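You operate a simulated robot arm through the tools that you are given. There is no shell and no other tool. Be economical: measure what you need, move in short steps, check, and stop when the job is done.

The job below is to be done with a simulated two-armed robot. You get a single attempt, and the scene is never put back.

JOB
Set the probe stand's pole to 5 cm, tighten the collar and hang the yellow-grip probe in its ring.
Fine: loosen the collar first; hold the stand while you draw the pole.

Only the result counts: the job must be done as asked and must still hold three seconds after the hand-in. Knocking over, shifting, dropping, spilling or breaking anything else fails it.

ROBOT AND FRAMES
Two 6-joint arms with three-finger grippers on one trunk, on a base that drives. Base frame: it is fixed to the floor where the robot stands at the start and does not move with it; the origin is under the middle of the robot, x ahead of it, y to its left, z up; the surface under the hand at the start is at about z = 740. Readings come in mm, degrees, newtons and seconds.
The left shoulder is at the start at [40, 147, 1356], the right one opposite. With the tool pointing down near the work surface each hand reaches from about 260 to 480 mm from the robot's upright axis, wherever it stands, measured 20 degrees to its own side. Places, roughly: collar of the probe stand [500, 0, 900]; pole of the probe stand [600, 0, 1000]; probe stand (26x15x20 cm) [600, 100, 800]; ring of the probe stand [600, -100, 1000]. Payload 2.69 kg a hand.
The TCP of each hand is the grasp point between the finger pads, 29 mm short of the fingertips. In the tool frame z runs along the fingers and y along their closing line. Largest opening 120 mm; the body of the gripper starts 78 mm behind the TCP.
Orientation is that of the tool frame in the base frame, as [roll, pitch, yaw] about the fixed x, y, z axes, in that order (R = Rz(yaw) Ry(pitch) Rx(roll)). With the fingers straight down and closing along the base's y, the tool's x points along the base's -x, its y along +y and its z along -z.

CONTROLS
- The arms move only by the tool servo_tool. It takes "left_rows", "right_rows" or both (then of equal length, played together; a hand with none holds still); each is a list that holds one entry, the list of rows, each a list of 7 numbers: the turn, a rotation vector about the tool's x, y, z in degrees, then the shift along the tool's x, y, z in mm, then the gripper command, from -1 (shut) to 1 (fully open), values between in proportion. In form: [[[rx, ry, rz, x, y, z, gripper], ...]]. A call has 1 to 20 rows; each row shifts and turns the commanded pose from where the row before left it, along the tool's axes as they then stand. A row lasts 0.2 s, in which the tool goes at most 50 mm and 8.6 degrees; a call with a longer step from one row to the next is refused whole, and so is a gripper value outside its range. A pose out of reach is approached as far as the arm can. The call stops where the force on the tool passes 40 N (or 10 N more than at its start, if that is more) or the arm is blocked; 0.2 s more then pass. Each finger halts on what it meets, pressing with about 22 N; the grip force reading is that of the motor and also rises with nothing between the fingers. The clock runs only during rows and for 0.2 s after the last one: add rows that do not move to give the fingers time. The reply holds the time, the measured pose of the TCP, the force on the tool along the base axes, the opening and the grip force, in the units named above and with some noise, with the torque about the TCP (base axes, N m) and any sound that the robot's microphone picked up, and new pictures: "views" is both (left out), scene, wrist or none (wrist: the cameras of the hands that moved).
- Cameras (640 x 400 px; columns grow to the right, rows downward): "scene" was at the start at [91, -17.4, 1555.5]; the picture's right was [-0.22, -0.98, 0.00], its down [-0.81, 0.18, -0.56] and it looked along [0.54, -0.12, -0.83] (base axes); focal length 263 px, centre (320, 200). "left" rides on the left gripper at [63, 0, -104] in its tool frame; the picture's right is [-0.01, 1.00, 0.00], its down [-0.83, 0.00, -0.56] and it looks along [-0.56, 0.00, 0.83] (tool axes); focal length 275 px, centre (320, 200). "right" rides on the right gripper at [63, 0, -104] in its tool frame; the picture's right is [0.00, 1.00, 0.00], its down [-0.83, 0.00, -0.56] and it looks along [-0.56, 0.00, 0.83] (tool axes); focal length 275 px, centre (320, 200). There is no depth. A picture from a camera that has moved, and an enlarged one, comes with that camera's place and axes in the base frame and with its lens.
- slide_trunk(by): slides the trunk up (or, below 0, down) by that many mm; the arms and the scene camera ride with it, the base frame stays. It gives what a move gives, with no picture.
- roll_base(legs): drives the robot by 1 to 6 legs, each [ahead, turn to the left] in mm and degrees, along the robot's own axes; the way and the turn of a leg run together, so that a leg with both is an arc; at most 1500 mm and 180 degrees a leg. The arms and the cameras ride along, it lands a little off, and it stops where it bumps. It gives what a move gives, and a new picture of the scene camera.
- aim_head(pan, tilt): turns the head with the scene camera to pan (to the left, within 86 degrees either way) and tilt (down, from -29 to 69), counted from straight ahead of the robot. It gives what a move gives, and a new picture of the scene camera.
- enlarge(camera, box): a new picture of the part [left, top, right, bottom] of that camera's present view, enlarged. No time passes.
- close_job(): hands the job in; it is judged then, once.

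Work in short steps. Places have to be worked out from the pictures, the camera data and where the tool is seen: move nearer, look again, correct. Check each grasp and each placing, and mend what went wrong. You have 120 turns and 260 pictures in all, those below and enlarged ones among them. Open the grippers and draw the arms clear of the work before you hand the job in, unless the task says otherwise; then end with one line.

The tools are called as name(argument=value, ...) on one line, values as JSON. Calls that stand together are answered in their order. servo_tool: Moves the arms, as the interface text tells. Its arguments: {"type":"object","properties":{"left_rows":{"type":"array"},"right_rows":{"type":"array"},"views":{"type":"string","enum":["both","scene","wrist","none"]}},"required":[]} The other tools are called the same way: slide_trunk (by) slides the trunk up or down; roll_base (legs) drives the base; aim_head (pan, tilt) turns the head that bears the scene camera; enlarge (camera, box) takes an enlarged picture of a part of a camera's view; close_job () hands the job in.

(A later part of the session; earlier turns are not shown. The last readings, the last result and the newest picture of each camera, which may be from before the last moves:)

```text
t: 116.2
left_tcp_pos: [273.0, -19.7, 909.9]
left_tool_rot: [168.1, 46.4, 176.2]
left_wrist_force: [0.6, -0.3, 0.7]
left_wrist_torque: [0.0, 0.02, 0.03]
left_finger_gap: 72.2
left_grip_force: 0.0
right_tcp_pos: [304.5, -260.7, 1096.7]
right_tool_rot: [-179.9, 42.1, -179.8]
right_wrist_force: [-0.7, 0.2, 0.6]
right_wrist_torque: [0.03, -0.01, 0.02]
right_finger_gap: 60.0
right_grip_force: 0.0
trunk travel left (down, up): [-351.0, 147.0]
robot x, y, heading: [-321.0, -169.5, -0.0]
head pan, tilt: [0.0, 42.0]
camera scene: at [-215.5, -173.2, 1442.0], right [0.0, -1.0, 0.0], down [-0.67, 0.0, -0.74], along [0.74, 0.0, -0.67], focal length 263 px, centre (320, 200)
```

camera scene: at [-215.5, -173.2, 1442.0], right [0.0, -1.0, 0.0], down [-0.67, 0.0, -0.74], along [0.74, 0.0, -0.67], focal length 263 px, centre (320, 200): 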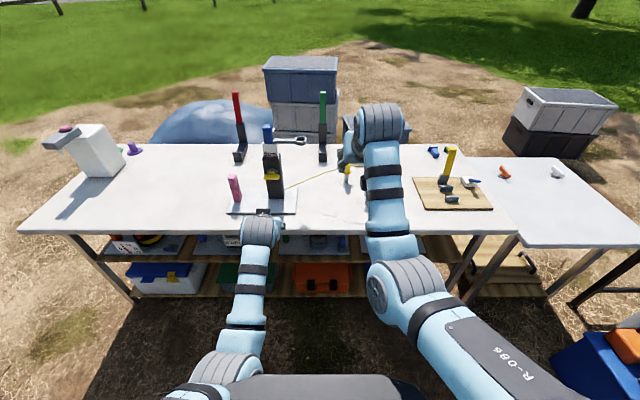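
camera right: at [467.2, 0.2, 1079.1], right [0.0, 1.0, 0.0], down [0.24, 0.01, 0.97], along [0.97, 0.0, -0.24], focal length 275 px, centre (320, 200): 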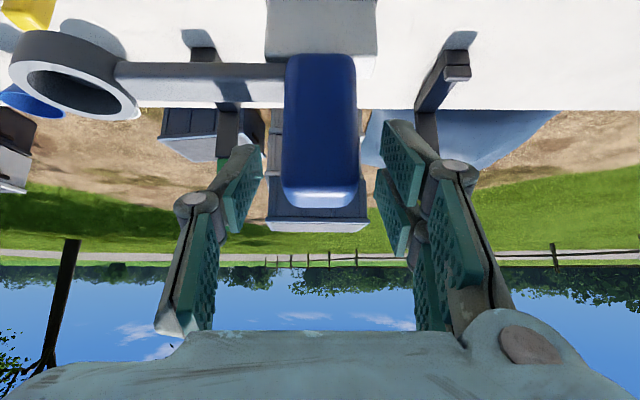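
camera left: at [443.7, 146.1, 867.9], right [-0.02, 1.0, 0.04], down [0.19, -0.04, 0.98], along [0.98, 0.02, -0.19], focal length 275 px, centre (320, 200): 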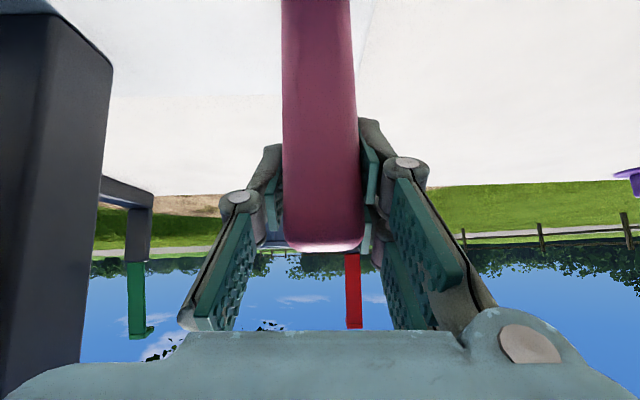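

I move the left hand to the known-good pose (relative to the shoulder) and level it again.

servo_tool(left_rows=[[[0, 0, 0, -20, 8, 3, 0.2], [0, 0, 0, -20, 8, 3, 0.2], [0, 0, 0, -20, 8, 3, 0.2], [0, 0, 0, -20, 8, 3, 0.2], [1.28, -7.2, -0.99, 0, 0, 0, 0.2], [1.28, -7.2, -0.99, 0, 0, 0, 0.2], [1.28, -7.2, -0.99, 0, 0, 0, 0.2], [1.28, -7.2, -0.99, 0, 0, 0, 0.2], [1.28, -7.2, -0.99, 0, 0, 0, 0.2], [1.28, -7.2, -0.99, 0, 0, 0, 0.2], [0, 0, 0, 0, 0, 0, 0.2]]], views="none")

```text
t: 118.7
left_tcp_pos: [335.2, 8.6, 963.1]
left_tool_rot: [-60.0, 90.0, -60.1]
left_wrist_force: [-0.9, 0.2, 0.0]
left_wrist_torque: [0.02, 0.03, 0.0]
left_finger_gap: 71.9
left_grip_force: 0.1
right_tcp_pos: [304.1, -260.0, 1095.2]
right_tool_rot: [180.0, 42.1, -179.8]
right_wrist_force: [-0.8, -1.1, -0.1]
right_wrist_torque: [0.02, -0.04, 0.0]
right_finger_gap: 60.0
right_grip_force: 0.0
trunk travel left (down, up): [-351.0, 147.0]
robot x, y, heading: [-321.9, -171.7, 0.2]
head pan, tilt: [0.0, 42.0]
```

Level again. I roll the tool 88° to match the horizontal bar, shift to y≈0, and lower the trunk 86 mm.

servo_tool(left_rows=[[[0, 0, 0, -4, -4, -6, 0.2], [0, 0, 0, -4, -4, -6, 0.2], [0, 0, 8, 0, 0, 0, 0.2], [0, 0, 8, 0, 0, 0, 0.2], [0, 0, 8, 0, 0, 0, 0.2], [0, 0, 8, 0, 0, 0, 0.2], [0, 0, 8, 0, 0, 0, 0.2], [0, 0, 8, 0, 0, 0, 0.2], [0, 0, 8, 0, 0, 0, 0.2], [0, 0, 8, 0, 0, 0, 0.2], [0, 0, 8, 0, 0, 0, 0.2], [0, 0, 8, 0, 0, 0, 0.2], [0, 0, 8, 0, 0, 0, 0.2], [0, 0, 0, 0, 0, 0, 0.2]]], views="none")

slide_trunk(by=-92)

roll_base(legs=[[125, 0]])

enlarge(camera="left", box=[0, 0, 640, 400])

```text
t: 121.7
left_tcp_pos: [324.2, 2.4, 970.9]
left_tool_rot: [90.0, 2.1, 89.9]
left_wrist_force: [0.6, 1.2, -0.2]
left_wrist_torque: [-0.01, 0.0, 0.02]
left_finger_gap: 71.9
left_grip_force: 0.0
right_tcp_pos: [304.1, -260.1, 1095.9]
right_tool_rot: [-180.0, 42.0, -179.8]
right_wrist_force: [0.0, -0.2, 0.0]
right_wrist_torque: [0.0, 0.01, 0.02]
right_finger_gap: 60.0
right_grip_force: 0.0
trunk travel left (down, up): [-351.0, 147.0]
robot x, y, heading: [-325.0, -171.3, 0.1]
head pan, tilt: [0.0, 42.0]
```

```text
t: 122.9
left_tcp_pos: [322.9, 1.2, 881.6]
left_tool_rot: [90.0, 2.1, 89.9]
left_wrist_force: [-0.7, 0.7, 0.1]
left_wrist_torque: [-0.01, 0.02, -0.01]
left_finger_gap: 71.9
left_grip_force: 0.1
right_tcp_pos: [304.5, -260.1, 1004.8]
right_tool_rot: [-179.9, 42.1, -179.9]
right_wrist_force: [0.9, 0.8, 0.8]
right_wrist_torque: [0.0, -0.02, -0.04]
right_finger_gap: 60.1
right_grip_force: 0.1
trunk travel left (down, up): [-259.0, 239.0]
robot x, y, heading: [-318.3, -174.6, -0.0]
head pan, tilt: [0.0, 42.0]
```

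```text
t: 124.2
left_tcp_pos: [447.1, 3.0, 881.9]
left_tool_rot: [89.9, 2.1, 90.0]
left_wrist_force: [0.7, -0.3, 0.6]
left_wrist_torque: [0.01, 0.03, 0.04]
left_finger_gap: 71.7
left_grip_force: 0.0
right_tcp_pos: [428.2, -259.3, 1003.9]
right_tool_rot: [-179.9, 42.1, -179.8]
right_wrist_force: [-0.6, -1.4, -0.6]
right_wrist_torque: [-0.01, 0.01, 0.0]
right_finger_gap: 60.0
right_grip_force: 0.1
trunk travel left (down, up): [-259.0, 239.0]
robot x, y, heading: [-195.7, -174.4, -0.2]
head pan, tilt: [0.0, 42.0]
camera scene: at [-91.4, -173.0, 1350.8], right [0.0, -1.0, 0.0], down [-0.67, 0.0, -0.74], along [0.74, 0.0, -0.67], focal length 263 px, centre (320, 200)
```

scene: 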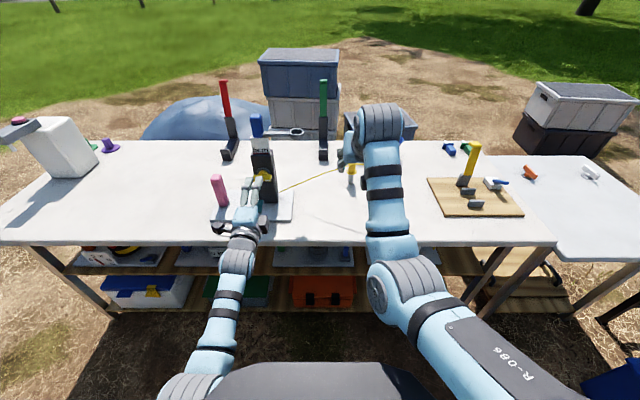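

```text
1.00 times, centred on (320, 200) of left (not enlarged: the box is as wide or as high as the picture)
camera zoom: at [341.9, 64.8, 879.6], right [0.0, 0.03, 1.0], down [-0.56, -0.83, 0.03], along [0.83, -0.56, 0.02], focal length 275 px, centre (320, 200)
```

zoom: 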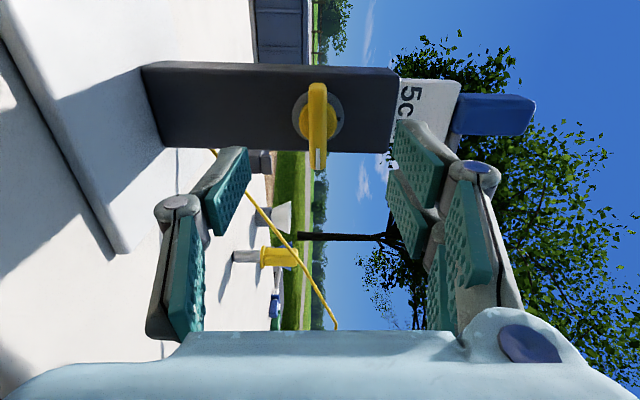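

Bar centre ≈[y 1, z 879]. I drive 28 mm closer, settle, then advance with the arm.

roll_base(legs=[[28, 0]])

servo_tool(left_rows=[[[0, 0, 0, 0, 0, 0, 0], [0, 0, 0, 0, 0, 0, 0], [0, 0, 0, 0, 0, 0, 0]]], views="wrist")

```text
t: 125.0
left_tcp_pos: [473.1, 2.7, 883.1]
left_tool_rot: [89.8, 2.1, 89.9]
left_wrist_force: [-0.4, -0.6, -0.3]
left_wrist_torque: [0.0, 0.02, 0.0]
left_finger_gap: 71.8
left_grip_force: 0.1
right_tcp_pos: [453.6, -258.8, 1006.2]
right_tool_rot: [-180.0, 42.3, -179.7]
right_wrist_force: [-0.8, 0.3, 0.8]
right_wrist_torque: [0.03, -0.02, -0.02]
right_finger_gap: 60.0
right_grip_force: 0.2
trunk travel left (down, up): [-259.0, 239.0]
robot x, y, heading: [-163.6, -171.8, -0.0]
head pan, tilt: [0.0, 42.0]
camera scene: at [-66.2, -173.0, 1351.1], right [0.0, -1.0, 0.0], down [-0.67, 0.0, -0.75], along [0.75, 0.0, -0.67], focal length 263 px, centre (320, 200)
```

scene: 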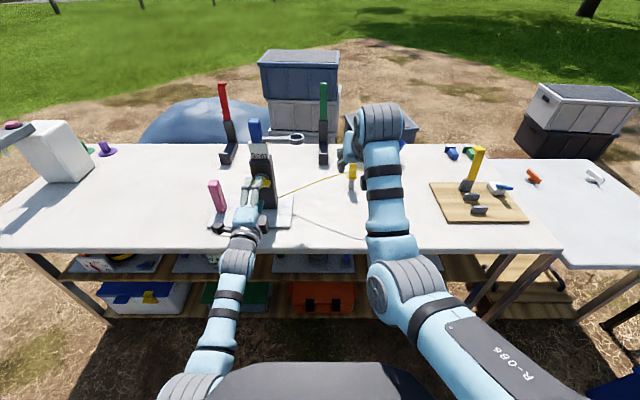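

```text
t: 125.8
left_tcp_pos: [476.4, 0.6, 879.8]
left_tool_rot: [90.1, 2.1, 89.9]
left_wrist_force: [0.5, -1.1, 1.2]
left_wrist_torque: [-0.01, -0.04, -0.01]
left_finger_gap: 59.8
left_grip_force: 0.0
right_tcp_pos: [457.2, -259.7, 1002.7]
right_tool_rot: [-179.9, 42.1, -179.7]
right_wrist_force: [0.4, -0.3, -0.7]
right_wrist_torque: [0.0, 0.02, 0.01]
right_finger_gap: 59.9
right_grip_force: 0.1
trunk travel left (down, up): [-259.0, 239.0]
robot x, y, heading: [-165.9, -174.3, 0.2]
head pan, tilt: [0.0, 42.0]
camera left: at [371.2, 65.0, 878.6], right [0.0, 0.03, 1.0], down [-0.56, -0.83, 0.03], along [0.83, -0.56, 0.02], focal length 275 px, centre (320, 200)
```

left: 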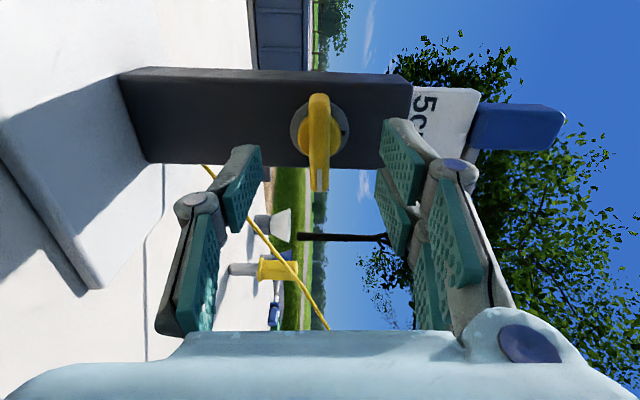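

Aligned. Advance 33 mm and close on the bar.

servo_tool(left_rows=[[[0, 0, 0, 0, 0, 11, -0.3], [0, 0, 0, 0, 0, 11, -0.3], [0, 0, 0, 0, 0, 11, -0.3], [0, 0, 0, 0, 0, 0, -0.3], [0, 0, 0, 0, 0, 0, -1], [0, 0, 0, 0, 0, 0, -1], [0, 0, 0, 0, 0, 0, -1]]], views="wrist")

```text
t: 127.4
left_tcp_pos: [508.6, 3.1, 880.4]
left_tool_rot: [90.1, 2.1, 90.0]
left_wrist_force: [-0.3, -0.4, 0.4]
left_wrist_torque: [0.0, 0.05, 0.02]
left_finger_gap: 11.6
left_grip_force: 22.0
right_tcp_pos: [457.1, -258.7, 1004.8]
right_tool_rot: [-179.9, 42.0, -179.6]
right_wrist_force: [-0.7, 0.2, -0.6]
right_wrist_torque: [-0.01, 0.01, 0.0]
right_finger_gap: 59.9
right_grip_force: 0.0
trunk travel left (down, up): [-259.0, 239.0]
robot x, y, heading: [-164.3, -173.4, 0.3]
head pan, tilt: [0.0, 42.0]
camera left: at [404.1, 65.1, 878.5], right [0.0, 0.03, 1.0], down [-0.56, -0.83, 0.03], along [0.83, -0.56, 0.02], focal length 275 px, centre (320, 200)
```

left: 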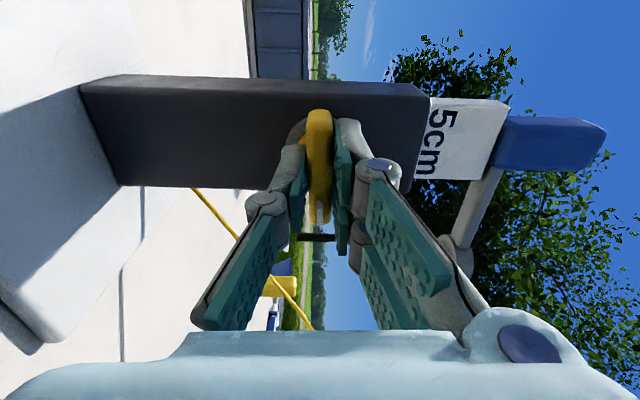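

Gripped squarely. I turn the collar back counter-clockwise ~80° first, watching the gap and torque.

servo_tool(left_rows=[[[0, 0, -8, 0, 0, 0, -1], [0, 0, -8, 0, 0, 0, -1], [0, 0, -8, 0, 0, 0, -1], [0, 0, -8, 0, 0, 0, -1], [0, 0, -8, 0, 0, 0, -1], [0, 0, -8, 0, 0, 0, -1], [0, 0, -8, 0, 0, 0, -1], [0, 0, -8, 0, 0, 0, -1], [0, 0, -8, 0, 0, 0, -1], [0, 0, -8, 0, 0, 0, -1], [0, 0, 0, 0, 0, 0, -1]]], views="wrist")

```text
t: 129.8
left_tcp_pos: [509.1, 3.5, 880.6]
left_tool_rot: [90.7, 82.3, 90.6]
left_wrist_force: [-0.8, -0.5, -0.4]
left_wrist_torque: [0.04, 0.03, -0.03]
left_finger_gap: 11.8
left_grip_force: 22.0
right_tcp_pos: [457.0, -258.5, 1003.8]
right_tool_rot: [-179.8, 42.0, -179.6]
right_wrist_force: [-0.4, 0.3, -0.5]
right_wrist_torque: [-0.02, 0.0, -0.01]
right_finger_gap: 60.0
right_grip_force: 0.0
trunk travel left (down, up): [-259.0, 239.0]
robot x, y, heading: [-166.3, -172.9, 0.0]
head pan, tilt: [0.0, 42.0]
camera left: at [404.1, 11.0, 818.4], right [0.0, 0.99, 0.14], down [-0.55, -0.12, 0.82], along [0.83, -0.08, 0.55], focal length 275 px, centre (320, 200)
```

left: 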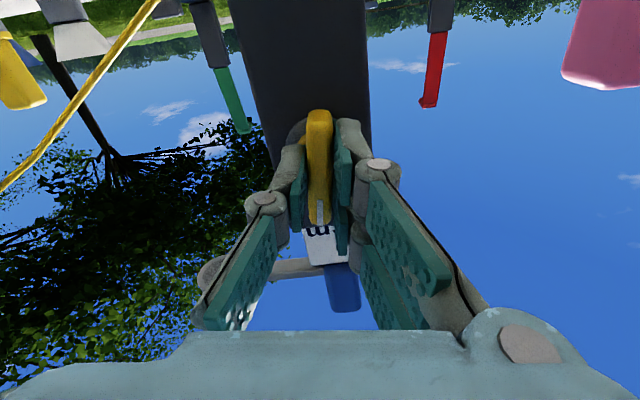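

Followed freely. I continue in small steps to the stop.

servo_tool(left_rows=[[[0, 0, -4, 0, 0, 0, -1], [0, 0, -4, 0, 0, 0, -1], [0, 0, -4, 0, 0, 0, -1], [0, 0, -4, 0, 0, 0, -1], [0, 0, 0, 0, 0, 0, -1]]], views="wrist")

```text
t: 131.0
left_tcp_pos: [508.6, 2.6, 882.1]
left_tool_rot: [-90.0, 81.9, -89.9]
left_wrist_force: [-0.2, 1.1, 1.6]
left_wrist_torque: [0.77, -0.34, 0.01]
left_finger_gap: 14.5
left_grip_force: 21.6
right_tcp_pos: [456.4, -258.6, 1003.9]
right_tool_rot: [180.0, 42.1, -179.8]
right_wrist_force: [0.5, 0.2, 0.2]
right_wrist_torque: [-0.02, -0.01, -0.02]
right_finger_gap: 60.3
right_grip_force: 0.1
trunk travel left (down, up): [-259.0, 239.0]
robot x, y, heading: [-166.0, -172.9, 0.1]
head pan, tilt: [0.0, 42.0]
camera left: at [403.9, -6.4, 819.1], right [0.0, 0.99, -0.14], down [-0.56, 0.11, 0.82], along [0.83, 0.08, 0.55], focal length 275 px, centre (320, 200)
```

left: 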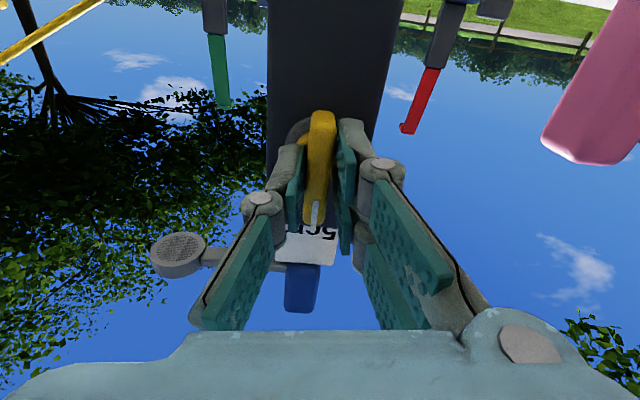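

The stop is reached (0.77 N·m, same as the originally tight state). I unload 8°, open, and back straight off.

servo_tool(left_rows=[[[0, 0, 8, 0, 0, 0, -1], [0, 0, 0, 0, 0, 0, -0.4], [0, 0, 0, 0, 0, 0, -0.2], [0, 0, 0, 0, 0, 0, -0.2], [0, 0, 0, 0, 0, -20, -0.2], [0, 0, 0, 0, 0, -20, -0.2], [0, 0, 0, 0, 0, -20, -0.2], [0, 0, 0, 0, 0, 0, -0.2]]], views="wrist")

roll_base(legs=[[-100, 0]])

enlarge(camera="scene", box=[220, 100, 380, 230])

```text
t: 132.8
left_tcp_pos: [447.4, 2.1, 878.5]
left_tool_rot: [-133.9, 89.8, -133.9]
left_wrist_force: [-0.1, -0.3, -0.3]
left_wrist_torque: [0.01, 0.03, 0.01]
left_finger_gap: 48.1
left_grip_force: 0.1
right_tcp_pos: [455.3, -259.0, 1005.8]
right_tool_rot: [-179.9, 42.0, -179.8]
right_wrist_force: [0.2, -0.5, 1.1]
right_wrist_torque: [0.02, -0.02, 0.04]
right_finger_gap: 59.8
right_grip_force: 0.1
trunk travel left (down, up): [-259.0, 239.0]
robot x, y, heading: [-165.7, -170.5, 0.2]
head pan, tilt: [0.0, 42.0]
camera left: at [342.9, 2.4, 816.7], right [0.0, 1.0, 0.0], down [-0.55, 0.0, 0.83], along [0.83, 0.0, 0.55], focal length 275 px, centre (320, 200)
```

left: 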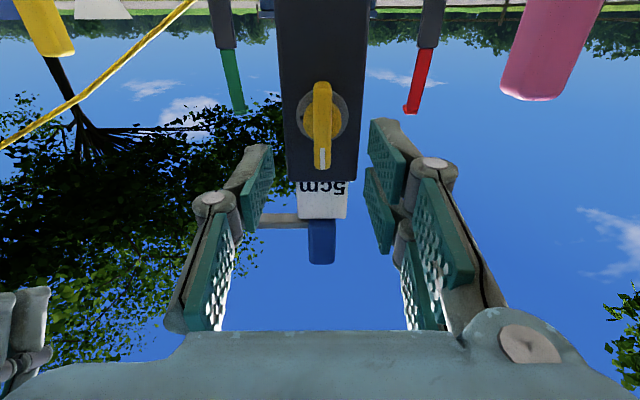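

```text
t: 134.0
left_tcp_pos: [349.4, 3.4, 879.5]
left_tool_rot: [-145.5, 89.9, -145.4]
left_wrist_force: [0.4, -0.5, -0.2]
left_wrist_torque: [-0.02, 0.01, -0.02]
left_finger_gap: 48.1
left_grip_force: 0.0
right_tcp_pos: [358.4, -258.4, 1002.5]
right_tool_rot: [-179.9, 42.1, -179.7]
right_wrist_force: [0.3, -0.4, 0.1]
right_wrist_torque: [-0.01, 0.01, 0.01]
right_finger_gap: 59.7
right_grip_force: 0.0
trunk travel left (down, up): [-259.0, 239.0]
robot x, y, heading: [-265.0, -172.1, -0.0]
head pan, tilt: [0.0, 42.0]
camera scene: at [-160.1, -173.0, 1350.6], right [0.0, -1.0, 0.0], down [-0.67, 0.0, -0.74], along [0.74, 0.0, -0.67], focal length 263 px, centre (320, 200)
```

scene: 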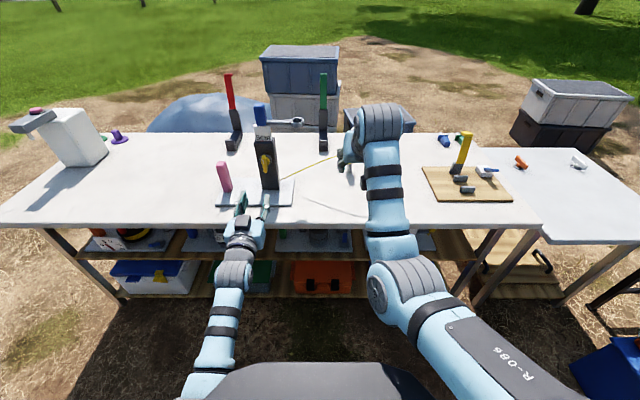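

```text
3.08 times, centred on (300, 165) of scene
camera zoom: at [-160.1, -173.0, 1350.6], right [0.0, -1.0, 0.0], down [-0.67, 0.0, -0.74], along [0.74, 0.0, -0.67], focal length 809 px, centre (382, 308)
```

zoom: 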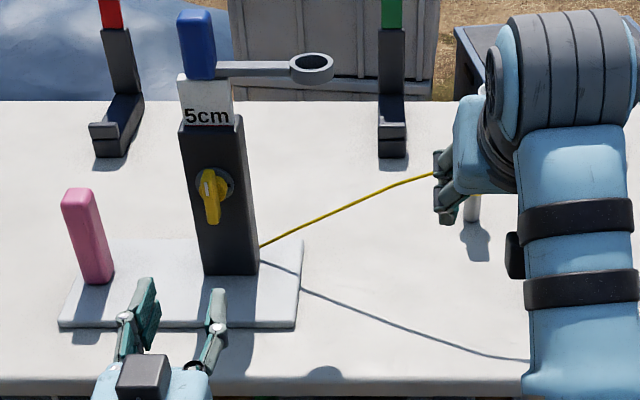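

The stand is set: 5 cm mark at rim, knob vertical. Next the probe: I first park the left hand higher and to the left.

servo_tool(left_rows=[[[0, 0, 0, -24, 10, 0, 0], [0, 0, 0, -24, 15, 0, 0], [0, 0, 0, -24, 15, 0, 0], [0, 0, 0, -24, 20, 0, 0], [0, 0, 0, -24, 20, 0, 0], [0, 0, 0, 0, 20, 0, 0]]], views="none")

roll_base(legs=[[-280, -30], [-280, 30], [480, 0]])

```text
t: 135.4
left_tcp_pos: [348.6, 103.2, 1000.7]
left_tool_rot: [-108.9, 89.9, -108.9]
left_wrist_force: [-0.1, -0.2, -0.9]
left_wrist_torque: [0.02, -0.01, 0.01]
left_finger_gap: 59.7
left_grip_force: 0.0
right_tcp_pos: [357.0, -258.8, 1003.5]
right_tool_rot: [-179.9, 42.1, -179.7]
right_wrist_force: [0.1, -0.1, -0.3]
right_wrist_torque: [0.02, -0.01, -0.02]
right_finger_gap: 59.9
right_grip_force: 0.1
trunk travel left (down, up): [-259.0, 239.0]
robot x, y, heading: [-266.4, -171.3, 0.0]
head pan, tilt: [0.0, 42.0]
```

```text
t: 141.3
left_tcp_pos: [303.8, 224.6, 1001.5]
left_tool_rot: [-82.9, 89.9, -84.3]
left_wrist_force: [-0.1, -0.3, -0.3]
left_wrist_torque: [0.02, 0.0, 0.02]
left_finger_gap: 59.8
left_grip_force: 0.0
right_tcp_pos: [304.6, -135.3, 1004.2]
right_tool_rot: [-180.0, 42.1, 179.1]
right_wrist_force: [-0.3, 0.1, -0.7]
right_wrist_torque: [0.01, 0.01, 0.02]
right_finger_gap: 60.1
right_grip_force: 0.1
trunk travel left (down, up): [-259.0, 239.0]
robot x, y, heading: [-315.5, -35.2, -1.3]
head pan, tilt: [0.0, 42.0]
camera scene: at [-212.1, -38.5, 1350.8], right [-0.02, -1.0, 0.0], down [-0.67, 0.01, -0.74], along [0.74, -0.01, -0.67], focal length 263 px, centre (320, 200)
```

scene: 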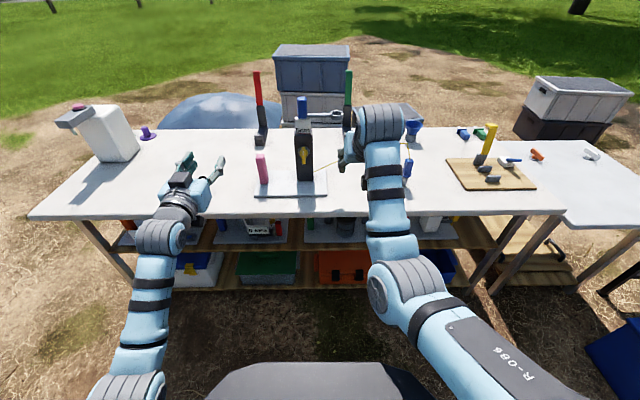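

I slide the right hand toward the probe's line (y≈−260) and take its wrist view for measuring probe, cable and ring.

servo_tool(right_rows=[[[0, 0, 0, 0, -20, 0, 0], [0, 0, 0, 0, -25, 0, 0], [0, 0, 0, 0, -25, 0, 0], [0, 0, 0, 0, -25, 0, 0], [0, 0, 0, 0, -25, 0, 0], [0, 0, 0, 0, 0, 0, 0]]], views="both")

enlarge(camera="right", box=[200, 0, 520, 200])

enlarge(camera="scene", box=[280, 80, 420, 210])

```text
t: 142.7
left_tcp_pos: [303.9, 224.2, 1000.6]
left_tool_rot: [-103.2, 89.9, -104.5]
left_wrist_force: [-1.5, 0.0, -0.3]
left_wrist_torque: [-0.02, -0.01, 0.0]
left_finger_gap: 59.9
left_grip_force: 0.1
right_tcp_pos: [302.7, -254.6, 1004.1]
right_tool_rot: [-179.9, 42.1, 179.1]
right_wrist_force: [0.6, 0.4, -0.9]
right_wrist_torque: [0.01, -0.01, -0.01]
right_finger_gap: 60.0
right_grip_force: 0.1
trunk travel left (down, up): [-259.0, 239.0]
robot x, y, heading: [-317.9, -32.4, -1.0]
head pan, tilt: [0.0, 42.0]
camera scene: at [-211.4, -37.7, 1350.7], right [-0.02, -1.0, 0.0], down [-0.67, 0.01, -0.74], along [0.74, -0.01, -0.67], focal length 263 px, centre (320, 200)
camera right: at [185.4, -252.8, 1039.4], right [0.01, 1.0, 0.0], down [0.25, 0.0, 0.97], along [0.97, -0.01, -0.25], focal length 275 px, centre (320, 200)
```

scene: 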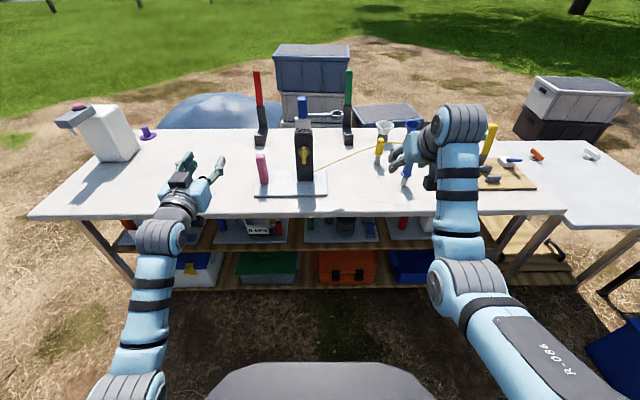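
right: 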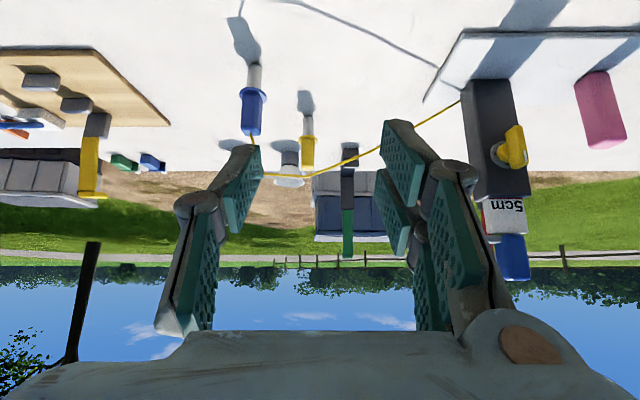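

```text
2.00 times, centred on (360, 100) of right
camera zoom: at [185.4, -252.8, 1039.4], right [0.01, 1.0, 0.0], down [0.25, 0.0, 0.97], along [0.97, -0.01, -0.25], focal length 551 px, centre (240, 400)
```

zoom: 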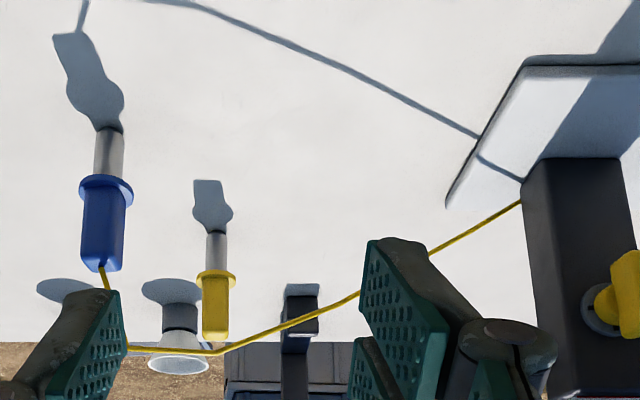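

```text
3.08 times, centred on (350, 145) of scene
camera zoom: at [-211.4, -37.7, 1350.7], right [-0.02, -1.0, 0.0], down [-0.67, 0.01, -0.74], along [0.74, -0.01, -0.67], focal length 809 px, centre (228, 369)
```

zoom: 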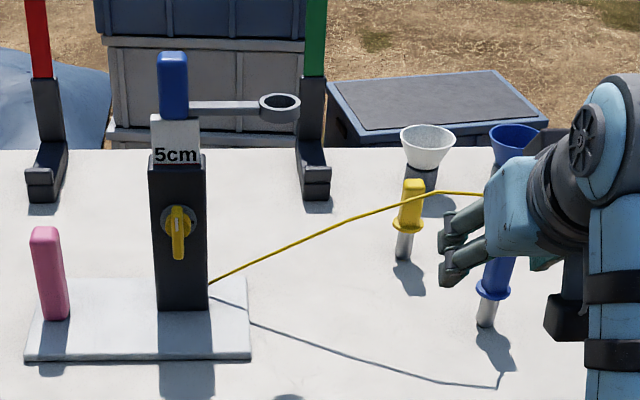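

Measured: yellow probe at [677, −280] (grip z 790–852, flange 785, tip to 740); the cable runs in front of it at x≈545, z up to 914. I need a near-vertical tool. I steepen the right tool to ~10°, and tuck the left hand back.

servo_tool(right_rows=[[[0, 0, 0, 25, 0, -12, 0], [0, 0, 0, 25, 0, -12, 0], [0, 0, 0, 25, 0, -12, 0], [0, 8, 0, 0, 0, 0, 0], [0, 8, 0, 0, 0, 0, 0], [0, 8, 0, 0, 0, 0, 0], [0, 8, 0, 0, 0, 0, 0], [0, 0, 0, 0, 0, 0, 0]]], left_rows=[[[0, 7.5, 0, 0, 0, 0, 0], [0, 7.5, 0, 0, 0, 0, 0], [0, 7.5, 0, 0, 0, 0, 0], [0, 7.5, 0, 0, 0, 0, 0], [0, 7.5, 0, 0, 0, 0, 0], [0, 7.5, 0, 0, 0, 0, 0], [0, 0, 0, 15, 0, -20, 0], [0, 0, 0, 15, 0, -20, 0]]], views="none")

roll_base(legs=[[0, 6], [250, 0], [0, -5]])

```text
t: 144.5
left_tcp_pos: [254.5, 227.0, 1006.7]
left_tool_rot: [-179.9, 45.1, 178.9]
left_wrist_force: [-0.3, 0.3, 0.0]
left_wrist_torque: [0.01, 0.01, 0.03]
left_finger_gap: 59.9
left_grip_force: 0.1
right_tcp_pos: [256.7, -253.8, 963.8]
right_tool_rot: [-179.9, 10.1, 179.0]
right_wrist_force: [-0.5, -0.2, 0.6]
right_wrist_torque: [0.03, -0.01, -0.03]
right_finger_gap: 60.0
right_grip_force: 0.1
right hand out of reach, approached as far as the arm can: row 4, 5, 6
trunk travel left (down, up): [-259.0, 239.0]
robot x, y, heading: [-314.0, -35.4, -0.9]
head pan, tilt: [0.0, 42.0]
```

```text
t: 147.4
left_tcp_pos: [502.4, 256.0, 1006.6]
left_tool_rot: [-179.9, 45.0, 179.6]
left_wrist_force: [-0.3, 0.5, -0.5]
left_wrist_torque: [0.0, -0.01, -0.02]
left_finger_gap: 60.0
left_grip_force: 0.1
right_tcp_pos: [508.5, -225.1, 962.7]
right_tool_rot: [-179.9, 10.2, 179.8]
right_wrist_force: [0.3, -0.3, 0.5]
right_wrist_torque: [-0.01, 0.0, 0.01]
right_finger_gap: 60.2
right_grip_force: 0.1
trunk travel left (down, up): [-259.0, 239.0]
robot x, y, heading: [-66.6, -13.9, -0.6]
head pan, tilt: [0.0, 42.0]
camera scene: at [38.1, -14.2, 1350.8], right [0.0, -1.0, 0.0], down [-0.67, 0.0, -0.74], along [0.74, 0.0, -0.67], focal length 263 px, centre (320, 200)
```

scene: 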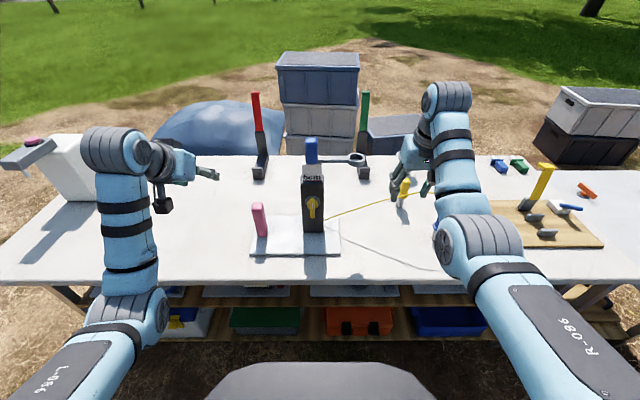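

Everything is clear. I raise the trunk 60 mm for clearance over the cable and drive 150 mm forward.

slide_trunk(by=60)

roll_base(legs=[[150, 0]])

enlarge(camera="right", box=[0, 0, 640, 400])

```text
t: 148.4
left_tcp_pos: [502.5, 256.1, 1067.4]
left_tool_rot: [-180.0, 45.0, 179.6]
left_wrist_force: [0.5, -0.8, -0.4]
left_wrist_torque: [0.03, 0.01, 0.0]
left_finger_gap: 60.0
left_grip_force: 0.0
right_tcp_pos: [510.8, -225.3, 1021.0]
right_tool_rot: [-179.9, 9.9, 179.7]
right_wrist_force: [0.4, 0.5, -0.1]
right_wrist_torque: [0.02, -0.04, 0.02]
right_finger_gap: 59.5
right_grip_force: 0.1
trunk travel left (down, up): [-319.0, 179.0]
robot x, y, heading: [-69.7, -13.0, -0.4]
head pan, tilt: [0.0, 42.0]
```

```text
t: 149.7
left_tcp_pos: [651.1, 255.1, 1067.5]
left_tool_rot: [-179.8, 45.0, 179.6]
left_wrist_force: [0.2, 0.3, -0.5]
left_wrist_torque: [0.04, 0.0, 0.04]
left_finger_gap: 60.0
left_grip_force: 0.1
right_tcp_pos: [658.0, -225.6, 1022.5]
right_tool_rot: [180.0, 10.3, 179.7]
right_wrist_force: [-0.1, 0.6, 0.7]
right_wrist_torque: [-0.04, -0.02, -0.04]
right_finger_gap: 59.9
right_grip_force: 0.1
trunk travel left (down, up): [-319.0, 179.0]
robot x, y, heading: [82.5, -14.3, -0.4]
head pan, tilt: [0.0, 42.0]
camera scene: at [186.7, -16.2, 1410.3], right [0.0, -1.0, 0.0], down [-0.67, 0.0, -0.74], along [0.74, 0.0, -0.67], focal length 263 px, centre (320, 200)
```

scene: 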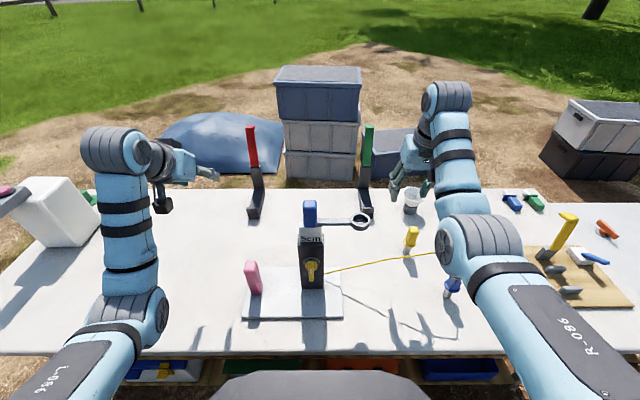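

```text
1.00 times, centred on (320, 200) of right (not enlarged: the box is as wide or as high as the picture)
camera zoom: at [577.4, -225.9, 1114.4], right [0.0, 1.0, 0.0], down [0.72, 0.0, 0.69], along [0.69, 0.0, -0.72], focal length 275 px, centre (320, 200)
```

zoom: 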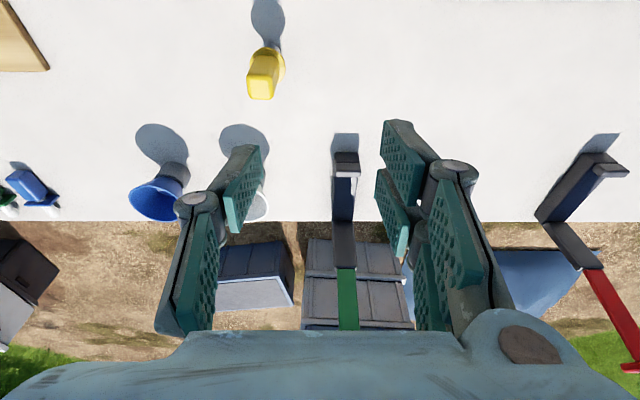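

Probe confirmed at [678, −280]. I move over it, down to z≈922.

servo_tool(right_rows=[[[0, 0, 0, -9, -18, 2, 0], [0, 0, 0, -9, -18, 2, 0], [0, 0, 0, 0, -18, 0, 0], [0, 0, 0, 6, 0, 33, 0], [0, 0, 0, 6, 0, 33, 0], [0, 0, 0, 6, 0, 33, 0], [0, 0, 0, 0, 0, 0, 0]]], views="wrist")

enlarge(camera="scene", box=[340, 150, 480, 310])

```text
t: 151.3
left_tcp_pos: [653.4, 254.5, 1065.4]
left_tool_rot: [-179.9, 45.1, 179.6]
left_wrist_force: [0.1, 0.0, 0.4]
left_wrist_torque: [-0.02, -0.03, 0.02]
left_finger_gap: 60.1
left_grip_force: 0.1
right_tcp_pos: [677.6, -280.3, 920.1]
right_tool_rot: [-179.9, 10.1, 179.8]
right_wrist_force: [0.0, 0.0, -0.2]
right_wrist_torque: [-0.04, -0.01, 0.01]
right_finger_gap: 60.1
right_grip_force: 0.0
trunk travel left (down, up): [-319.0, 179.0]
robot x, y, heading: [86.8, -15.8, -0.2]
head pan, tilt: [0.0, 42.0]
camera right: at [596.4, -280.0, 1011.0], right [0.0, 1.0, 0.0], down [0.72, 0.0, 0.69], along [0.69, 0.0, -0.72], focal length 275 px, centre (320, 200)
```

right: 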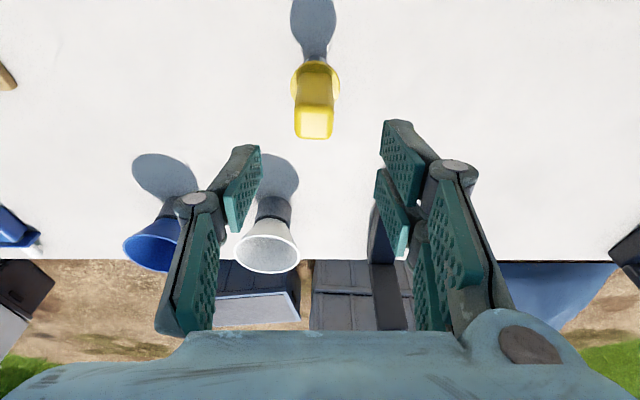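

```text
2.50 times, centred on (410, 230) of scene
camera zoom: at [189.6, -16.2, 1410.0], right [0.0, -1.0, 0.0], down [-0.67, 0.0, -0.74], along [0.74, 0.0, -0.67], focal length 657 px, centre (95, 125)
```

zoom: 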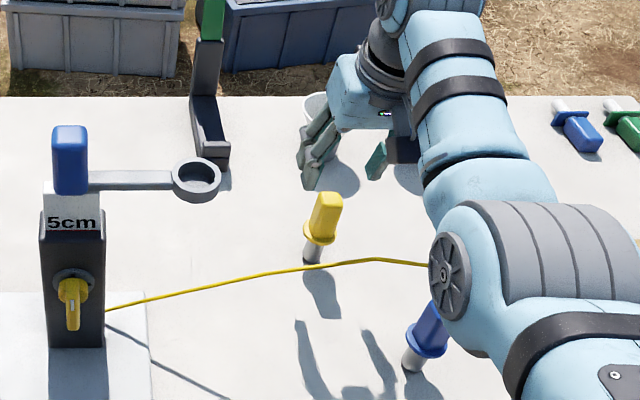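

Over the probe; adjust by (+2, −3) and descend to z≈830.

servo_tool(right_rows=[[[0, 0, 0, 3.5, -1.5, 22.2, 0], [0, 0, 0, 3.5, -1.5, 22.2, 0], [0, 0, 0, 3.5, 0, 22.2, 0], [0, 0, 0, 3.5, 0, 22.2, 0], [0, 0, 0, 0, 0, 0, 0]]], views="wrist")

```text
t: 152.5
left_tcp_pos: [654.0, 254.8, 1065.8]
left_tool_rot: [-180.0, 45.0, 179.6]
left_wrist_force: [-0.4, -0.7, 0.1]
left_wrist_torque: [-0.04, -0.01, -0.01]
left_finger_gap: 59.8
left_grip_force: 0.0
right_tcp_pos: [673.9, -281.4, 833.4]
right_tool_rot: [179.9, 10.0, 179.7]
right_wrist_force: [-0.3, 0.1, -0.7]
right_wrist_torque: [0.02, -0.01, -0.01]
right_finger_gap: 59.7
right_grip_force: 0.1
right hand out of reach, approached as far as the arm can: row 4
trunk travel left (down, up): [-319.0, 179.0]
robot x, y, heading: [82.4, -18.2, -0.3]
head pan, tilt: [0.0, 42.0]
camera right: at [592.9, -281.6, 924.7], right [0.0, 1.0, 0.0], down [0.72, 0.0, 0.69], along [0.69, 0.0, -0.72], focal length 275 px, centre (320, 200)
```

right: 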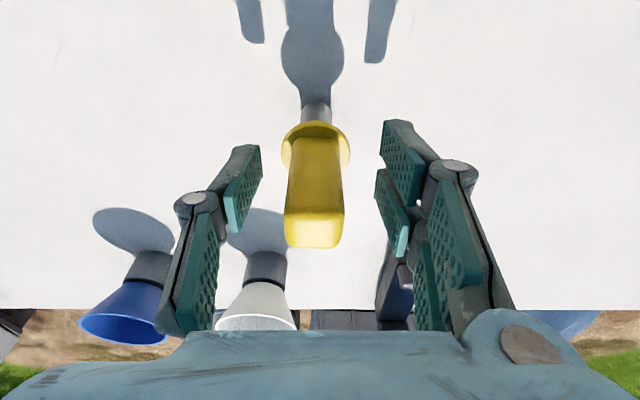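

Probe sits between the pads, ~2 mm off in y. I nudge −2 mm and close.

servo_tool(right_rows=[[[0, 0, 0, 0, -2, 0, 0], [0, 0, 0, 0, 0, 0, -0.3], [0, 0, 0, 0, 0, 0, -0.3], [0, 0, 0, 0, 0, 0, -1], [0, 0, 0, 0, 0, 0, -1], [0, 0, 0, 0, 0, 0, -1]]], views="wrist")

```text
t: 153.9
left_tcp_pos: [653.3, 254.6, 1067.0]
left_tool_rot: [-180.0, 45.0, 179.6]
left_wrist_force: [-0.6, 0.7, -0.3]
left_wrist_torque: [0.04, 0.03, 0.02]
left_finger_gap: 59.8
left_grip_force: 0.1
right_tcp_pos: [673.4, -282.5, 832.3]
right_tool_rot: [-180.0, 10.1, 179.7]
right_wrist_force: [0.6, -0.5, -0.6]
right_wrist_torque: [0.04, -0.03, 0.04]
right_finger_gap: 25.5
right_grip_force: 22.0
trunk travel left (down, up): [-319.0, 179.0]
robot x, y, heading: [85.1, -13.8, -0.3]
head pan, tilt: [0.0, 42.0]
camera right: at [593.2, -283.5, 924.5], right [0.0, 1.0, 0.0], down [0.72, 0.0, 0.69], along [0.69, 0.0, -0.72], focal length 275 px, centre (320, 200)
```

right: 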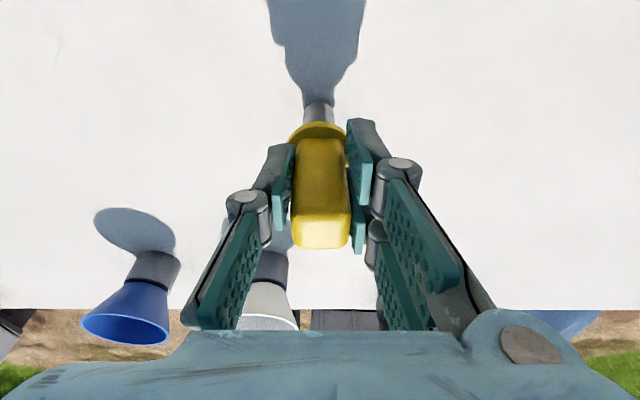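

Gripped (25.5 mm). I lift straight up with the trunk by 170 mm.

slide_trunk(by=170)

servo_tool(right_rows=[[[0, 0, 0, -4, 0, -24, -1], [0, 0, 0, -4, 0, -24, -1], [0, 0, 0, -4, 0, -24, -1], [0, 0, 0, -4, 0, -24, -1], [0, 0, 0, -4, 0, -20, -1], [0, 0, 0, 0, 0, 0, -1]]], views="both")

```text
t: 155.9
left_tcp_pos: [653.5, 254.7, 1236.7]
left_tool_rot: [-179.9, 45.0, 179.5]
left_wrist_force: [0.2, 0.7, 0.2]
left_wrist_torque: [-0.02, -0.01, -0.01]
left_finger_gap: 60.1
left_grip_force: 0.1
right_tcp_pos: [673.2, -283.2, 1004.3]
right_tool_rot: [-179.9, 10.1, 179.8]
right_wrist_force: [0.2, -0.5, -0.5]
right_wrist_torque: [0.0, 0.03, -0.03]
right_finger_gap: 25.5
right_grip_force: 22.1
trunk travel left (down, up): [-489.0, 9.0]
robot x, y, heading: [80.9, -17.4, -0.3]
head pan, tilt: [0.0, 42.0]
```

```text
t: 157.3
left_tcp_pos: [654.2, 254.2, 1236.2]
left_tool_rot: [-179.9, 45.1, 179.6]
left_wrist_force: [-0.9, -0.7, -0.6]
left_wrist_torque: [-0.04, -0.02, 0.02]
left_finger_gap: 60.0
left_grip_force: 0.0
right_tcp_pos: [673.1, -283.8, 1123.0]
right_tool_rot: [179.9, 10.0, 179.8]
right_wrist_force: [1.0, -1.0, -0.8]
right_wrist_torque: [-0.01, -0.01, 0.01]
right_finger_gap: 25.5
right_grip_force: 21.9
trunk travel left (down, up): [-489.0, 9.0]
robot x, y, heading: [83.8, -17.5, -0.3]
head pan, tilt: [0.0, 42.0]
camera scene: at [189.9, -16.3, 1580.4], right [0.0, -1.0, 0.0], down [-0.67, 0.0, -0.74], along [0.74, 0.0, -0.67], focal length 263 px, centre (320, 200)
camera right: at [592.8, -283.4, 1214.2], right [0.0, 1.0, 0.0], down [0.72, 0.0, 0.69], along [0.69, 0.0, -0.72], focal length 275 px, centre (320, 200)
```

scene: 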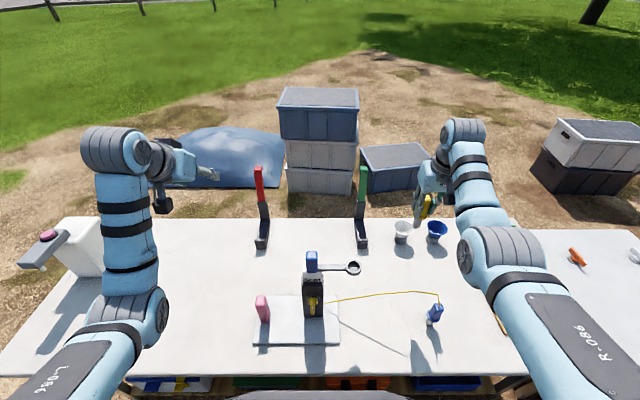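
right: 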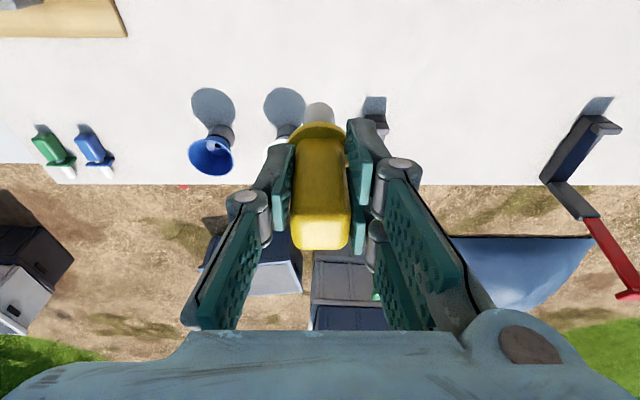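

Probe secure. I zoom in on the ring from the scene camera to pin down its centre.

enlarge(camera="scene", box=[290, 240, 380, 320])

```text
5.00 times, centred on (335, 280) of scene
camera zoom: at [189.9, -16.3, 1580.4], right [0.0, -1.0, 0.0], down [-0.67, 0.0, -0.74], along [0.74, 0.0, -0.67], focal length 1314 px, centre (245, -200)
```

zoom: 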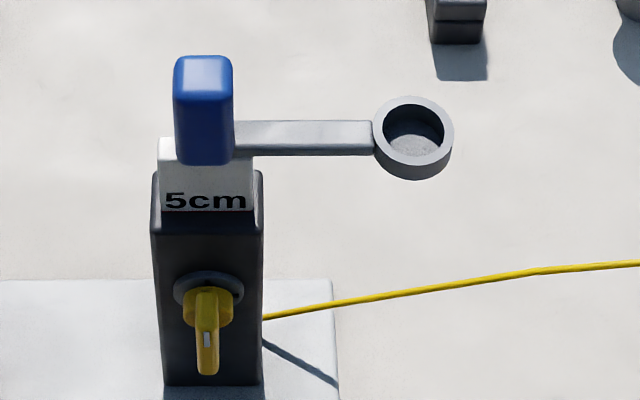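

The ring is ~31 mm inside, 41 outside, centre ≈[575, −103], top ≈1003. I bring the probe near it, kept above.

servo_tool(right_rows=[[[0, 0, 0, 9.5, 26.8, -7.2, -1], [0, 0, 0, 9.5, 26.8, -7.2, -1], [0, 0, 0, 9.5, 26.8, -7.2, -1], [0, 0, 0, 9.5, 26.8, -7.2, -1], [0, 0, 0, 9.5, 26.8, -7.2, -1], [0, 0, 0, 0, 0, 0, -1]]], views="both")

enlarge(camera="scene", box=[290, 180, 420, 300])

```text
t: 158.7
left_tcp_pos: [653.5, 254.4, 1236.6]
left_tool_rot: [-179.9, 45.0, 179.7]
left_wrist_force: [-1.1, 0.3, 0.7]
left_wrist_torque: [-0.01, -0.02, -0.01]
left_finger_gap: 60.2
left_grip_force: 0.1
right_tcp_pos: [635.5, -146.0, 1142.7]
right_tool_rot: [-180.0, 10.1, 179.8]
right_wrist_force: [-1.0, 0.5, -0.8]
right_wrist_torque: [0.0, 0.0, -0.03]
right_finger_gap: 25.3
right_grip_force: 22.1
right hand out of reach, approached as far as the arm can: row 4, 5
trunk travel left (down, up): [-489.0, 9.0]
robot x, y, heading: [86.1, -15.4, -0.3]
head pan, tilt: [0.0, 42.0]
camera scene: at [189.8, -16.2, 1580.5], right [0.0, -1.0, 0.0], down [-0.67, 0.0, -0.74], along [0.74, 0.0, -0.67], focal length 263 px, centre (320, 200)
camera right: at [555.4, -145.5, 1234.3], right [0.0, 1.0, 0.0], down [0.72, 0.0, 0.69], along [0.69, 0.0, -0.72], focal length 275 px, centre (320, 200)
```

scene: 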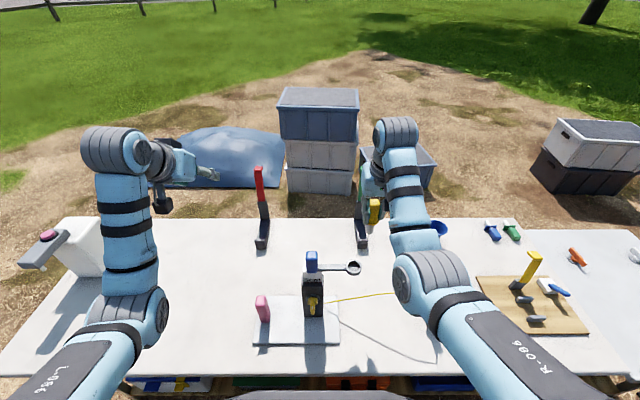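
right: 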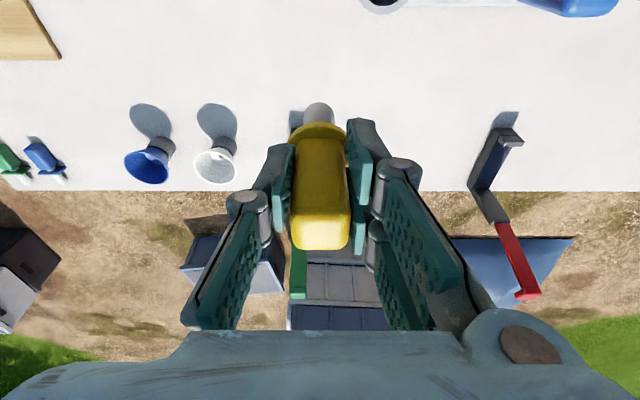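

```text
3.33 times, centred on (355, 240) of scene
camera zoom: at [189.8, -16.2, 1580.5], right [0.0, -1.0, 0.0], down [-0.67, 0.0, -0.74], along [0.74, 0.0, -0.67], focal length 876 px, centre (203, 67)
```

zoom: 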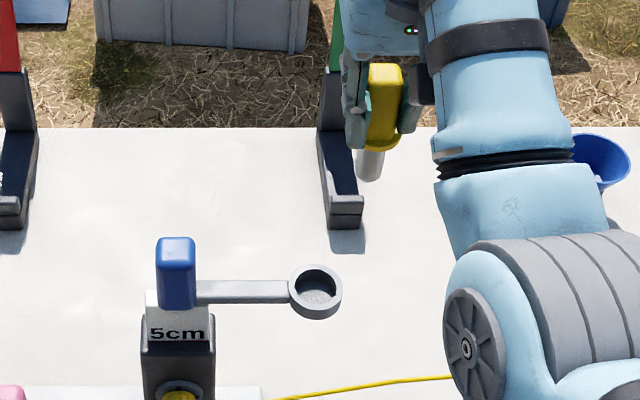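

Arm's near limit reached; I use the base instead: back 80 mm, then shift y with the arm.

roll_base(legs=[[-80, 0]])

servo_tool(right_rows=[[[0, 0, 0, 0, 14, 0, -1], [0, 0, 0, 0, 14, 0, -1], [0, 0, 0, 0, 14, 0, -1], [0, 0, 0, 0, 0, 0, -1]]], views="both")

```text
t: 159.7
left_tcp_pos: [586.4, 254.5, 1229.2]
left_tool_rot: [-179.9, 44.3, 179.6]
left_wrist_force: [0.8, 0.9, 0.2]
left_wrist_torque: [0.04, 0.09, -0.02]
left_finger_gap: 59.9
left_grip_force: 0.0
right_tcp_pos: [567.6, -147.0, 1135.6]
right_tool_rot: [-179.9, 9.4, 179.7]
right_wrist_force: [1.5, 0.1, -0.6]
right_wrist_torque: [-0.02, 0.11, 0.02]
right_finger_gap: 25.3
right_grip_force: 22.1
trunk travel left (down, up): [-489.0, 9.0]
robot x, y, heading: [4.0, -12.0, -0.4]
head pan, tilt: [0.0, 42.0]
camera scene: at [126.5, -15.8, 1579.4], right [0.0, -1.0, 0.0], down [-0.68, 0.0, -0.74], along [0.74, 0.0, -0.68], focal length 263 px, centre (320, 200)
```

scene: 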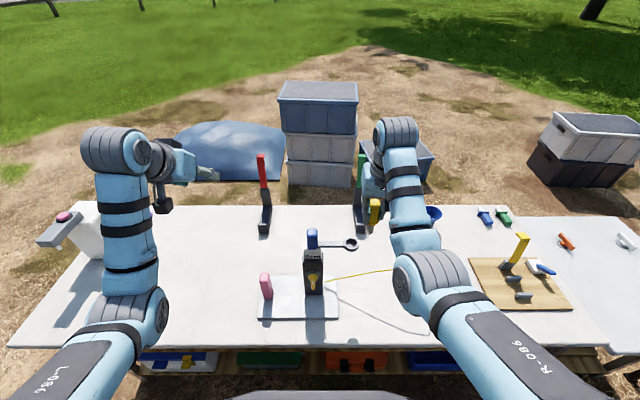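

```text
t: 160.7
left_tcp_pos: [570.2, 254.8, 1237.3]
left_tool_rot: [-179.8, 45.1, 179.5]
left_wrist_force: [-0.9, 0.3, 0.3]
left_wrist_torque: [-0.04, 0.01, -0.01]
left_finger_gap: 60.0
left_grip_force: 0.0
right_tcp_pos: [555.5, -103.3, 1144.8]
right_tool_rot: [-179.9, 10.2, 179.8]
right_wrist_force: [-0.3, -0.5, -1.0]
right_wrist_torque: [0.0, -0.01, 0.01]
right_finger_gap: 25.3
right_grip_force: 22.0
trunk travel left (down, up): [-489.0, 9.0]
robot x, y, heading: [3.5, -15.2, -0.1]
head pan, tilt: [0.0, 42.0]
camera scene: at [106.8, -16.0, 1580.7], right [0.0, -1.0, 0.0], down [-0.67, 0.0, -0.74], along [0.74, 0.0, -0.67], focal length 263 px, centre (320, 200)
camera right: at [473.9, -103.4, 1235.9], right [0.0, 1.0, 0.0], down [0.72, 0.0, 0.69], along [0.69, 0.0, -0.72], focal length 275 px, centre (320, 200)
```

scene: 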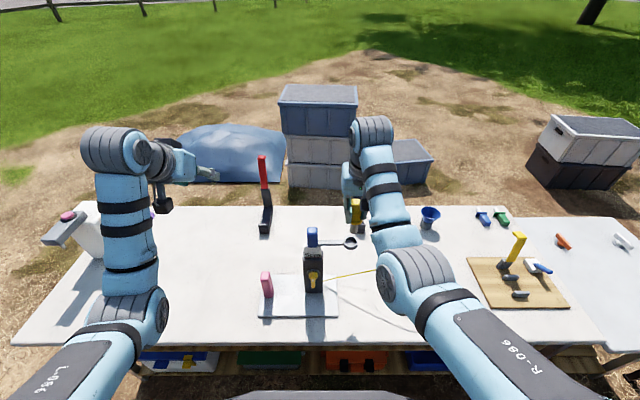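
right: 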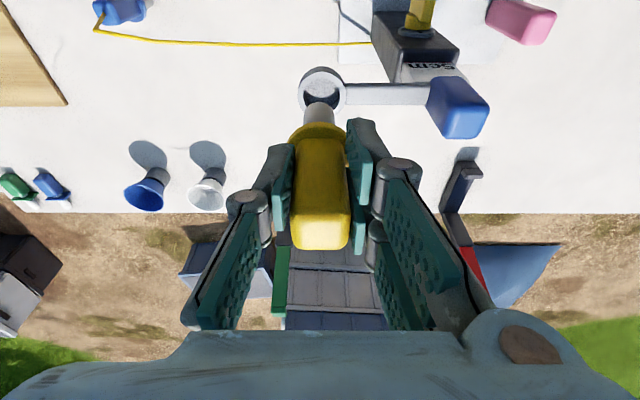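

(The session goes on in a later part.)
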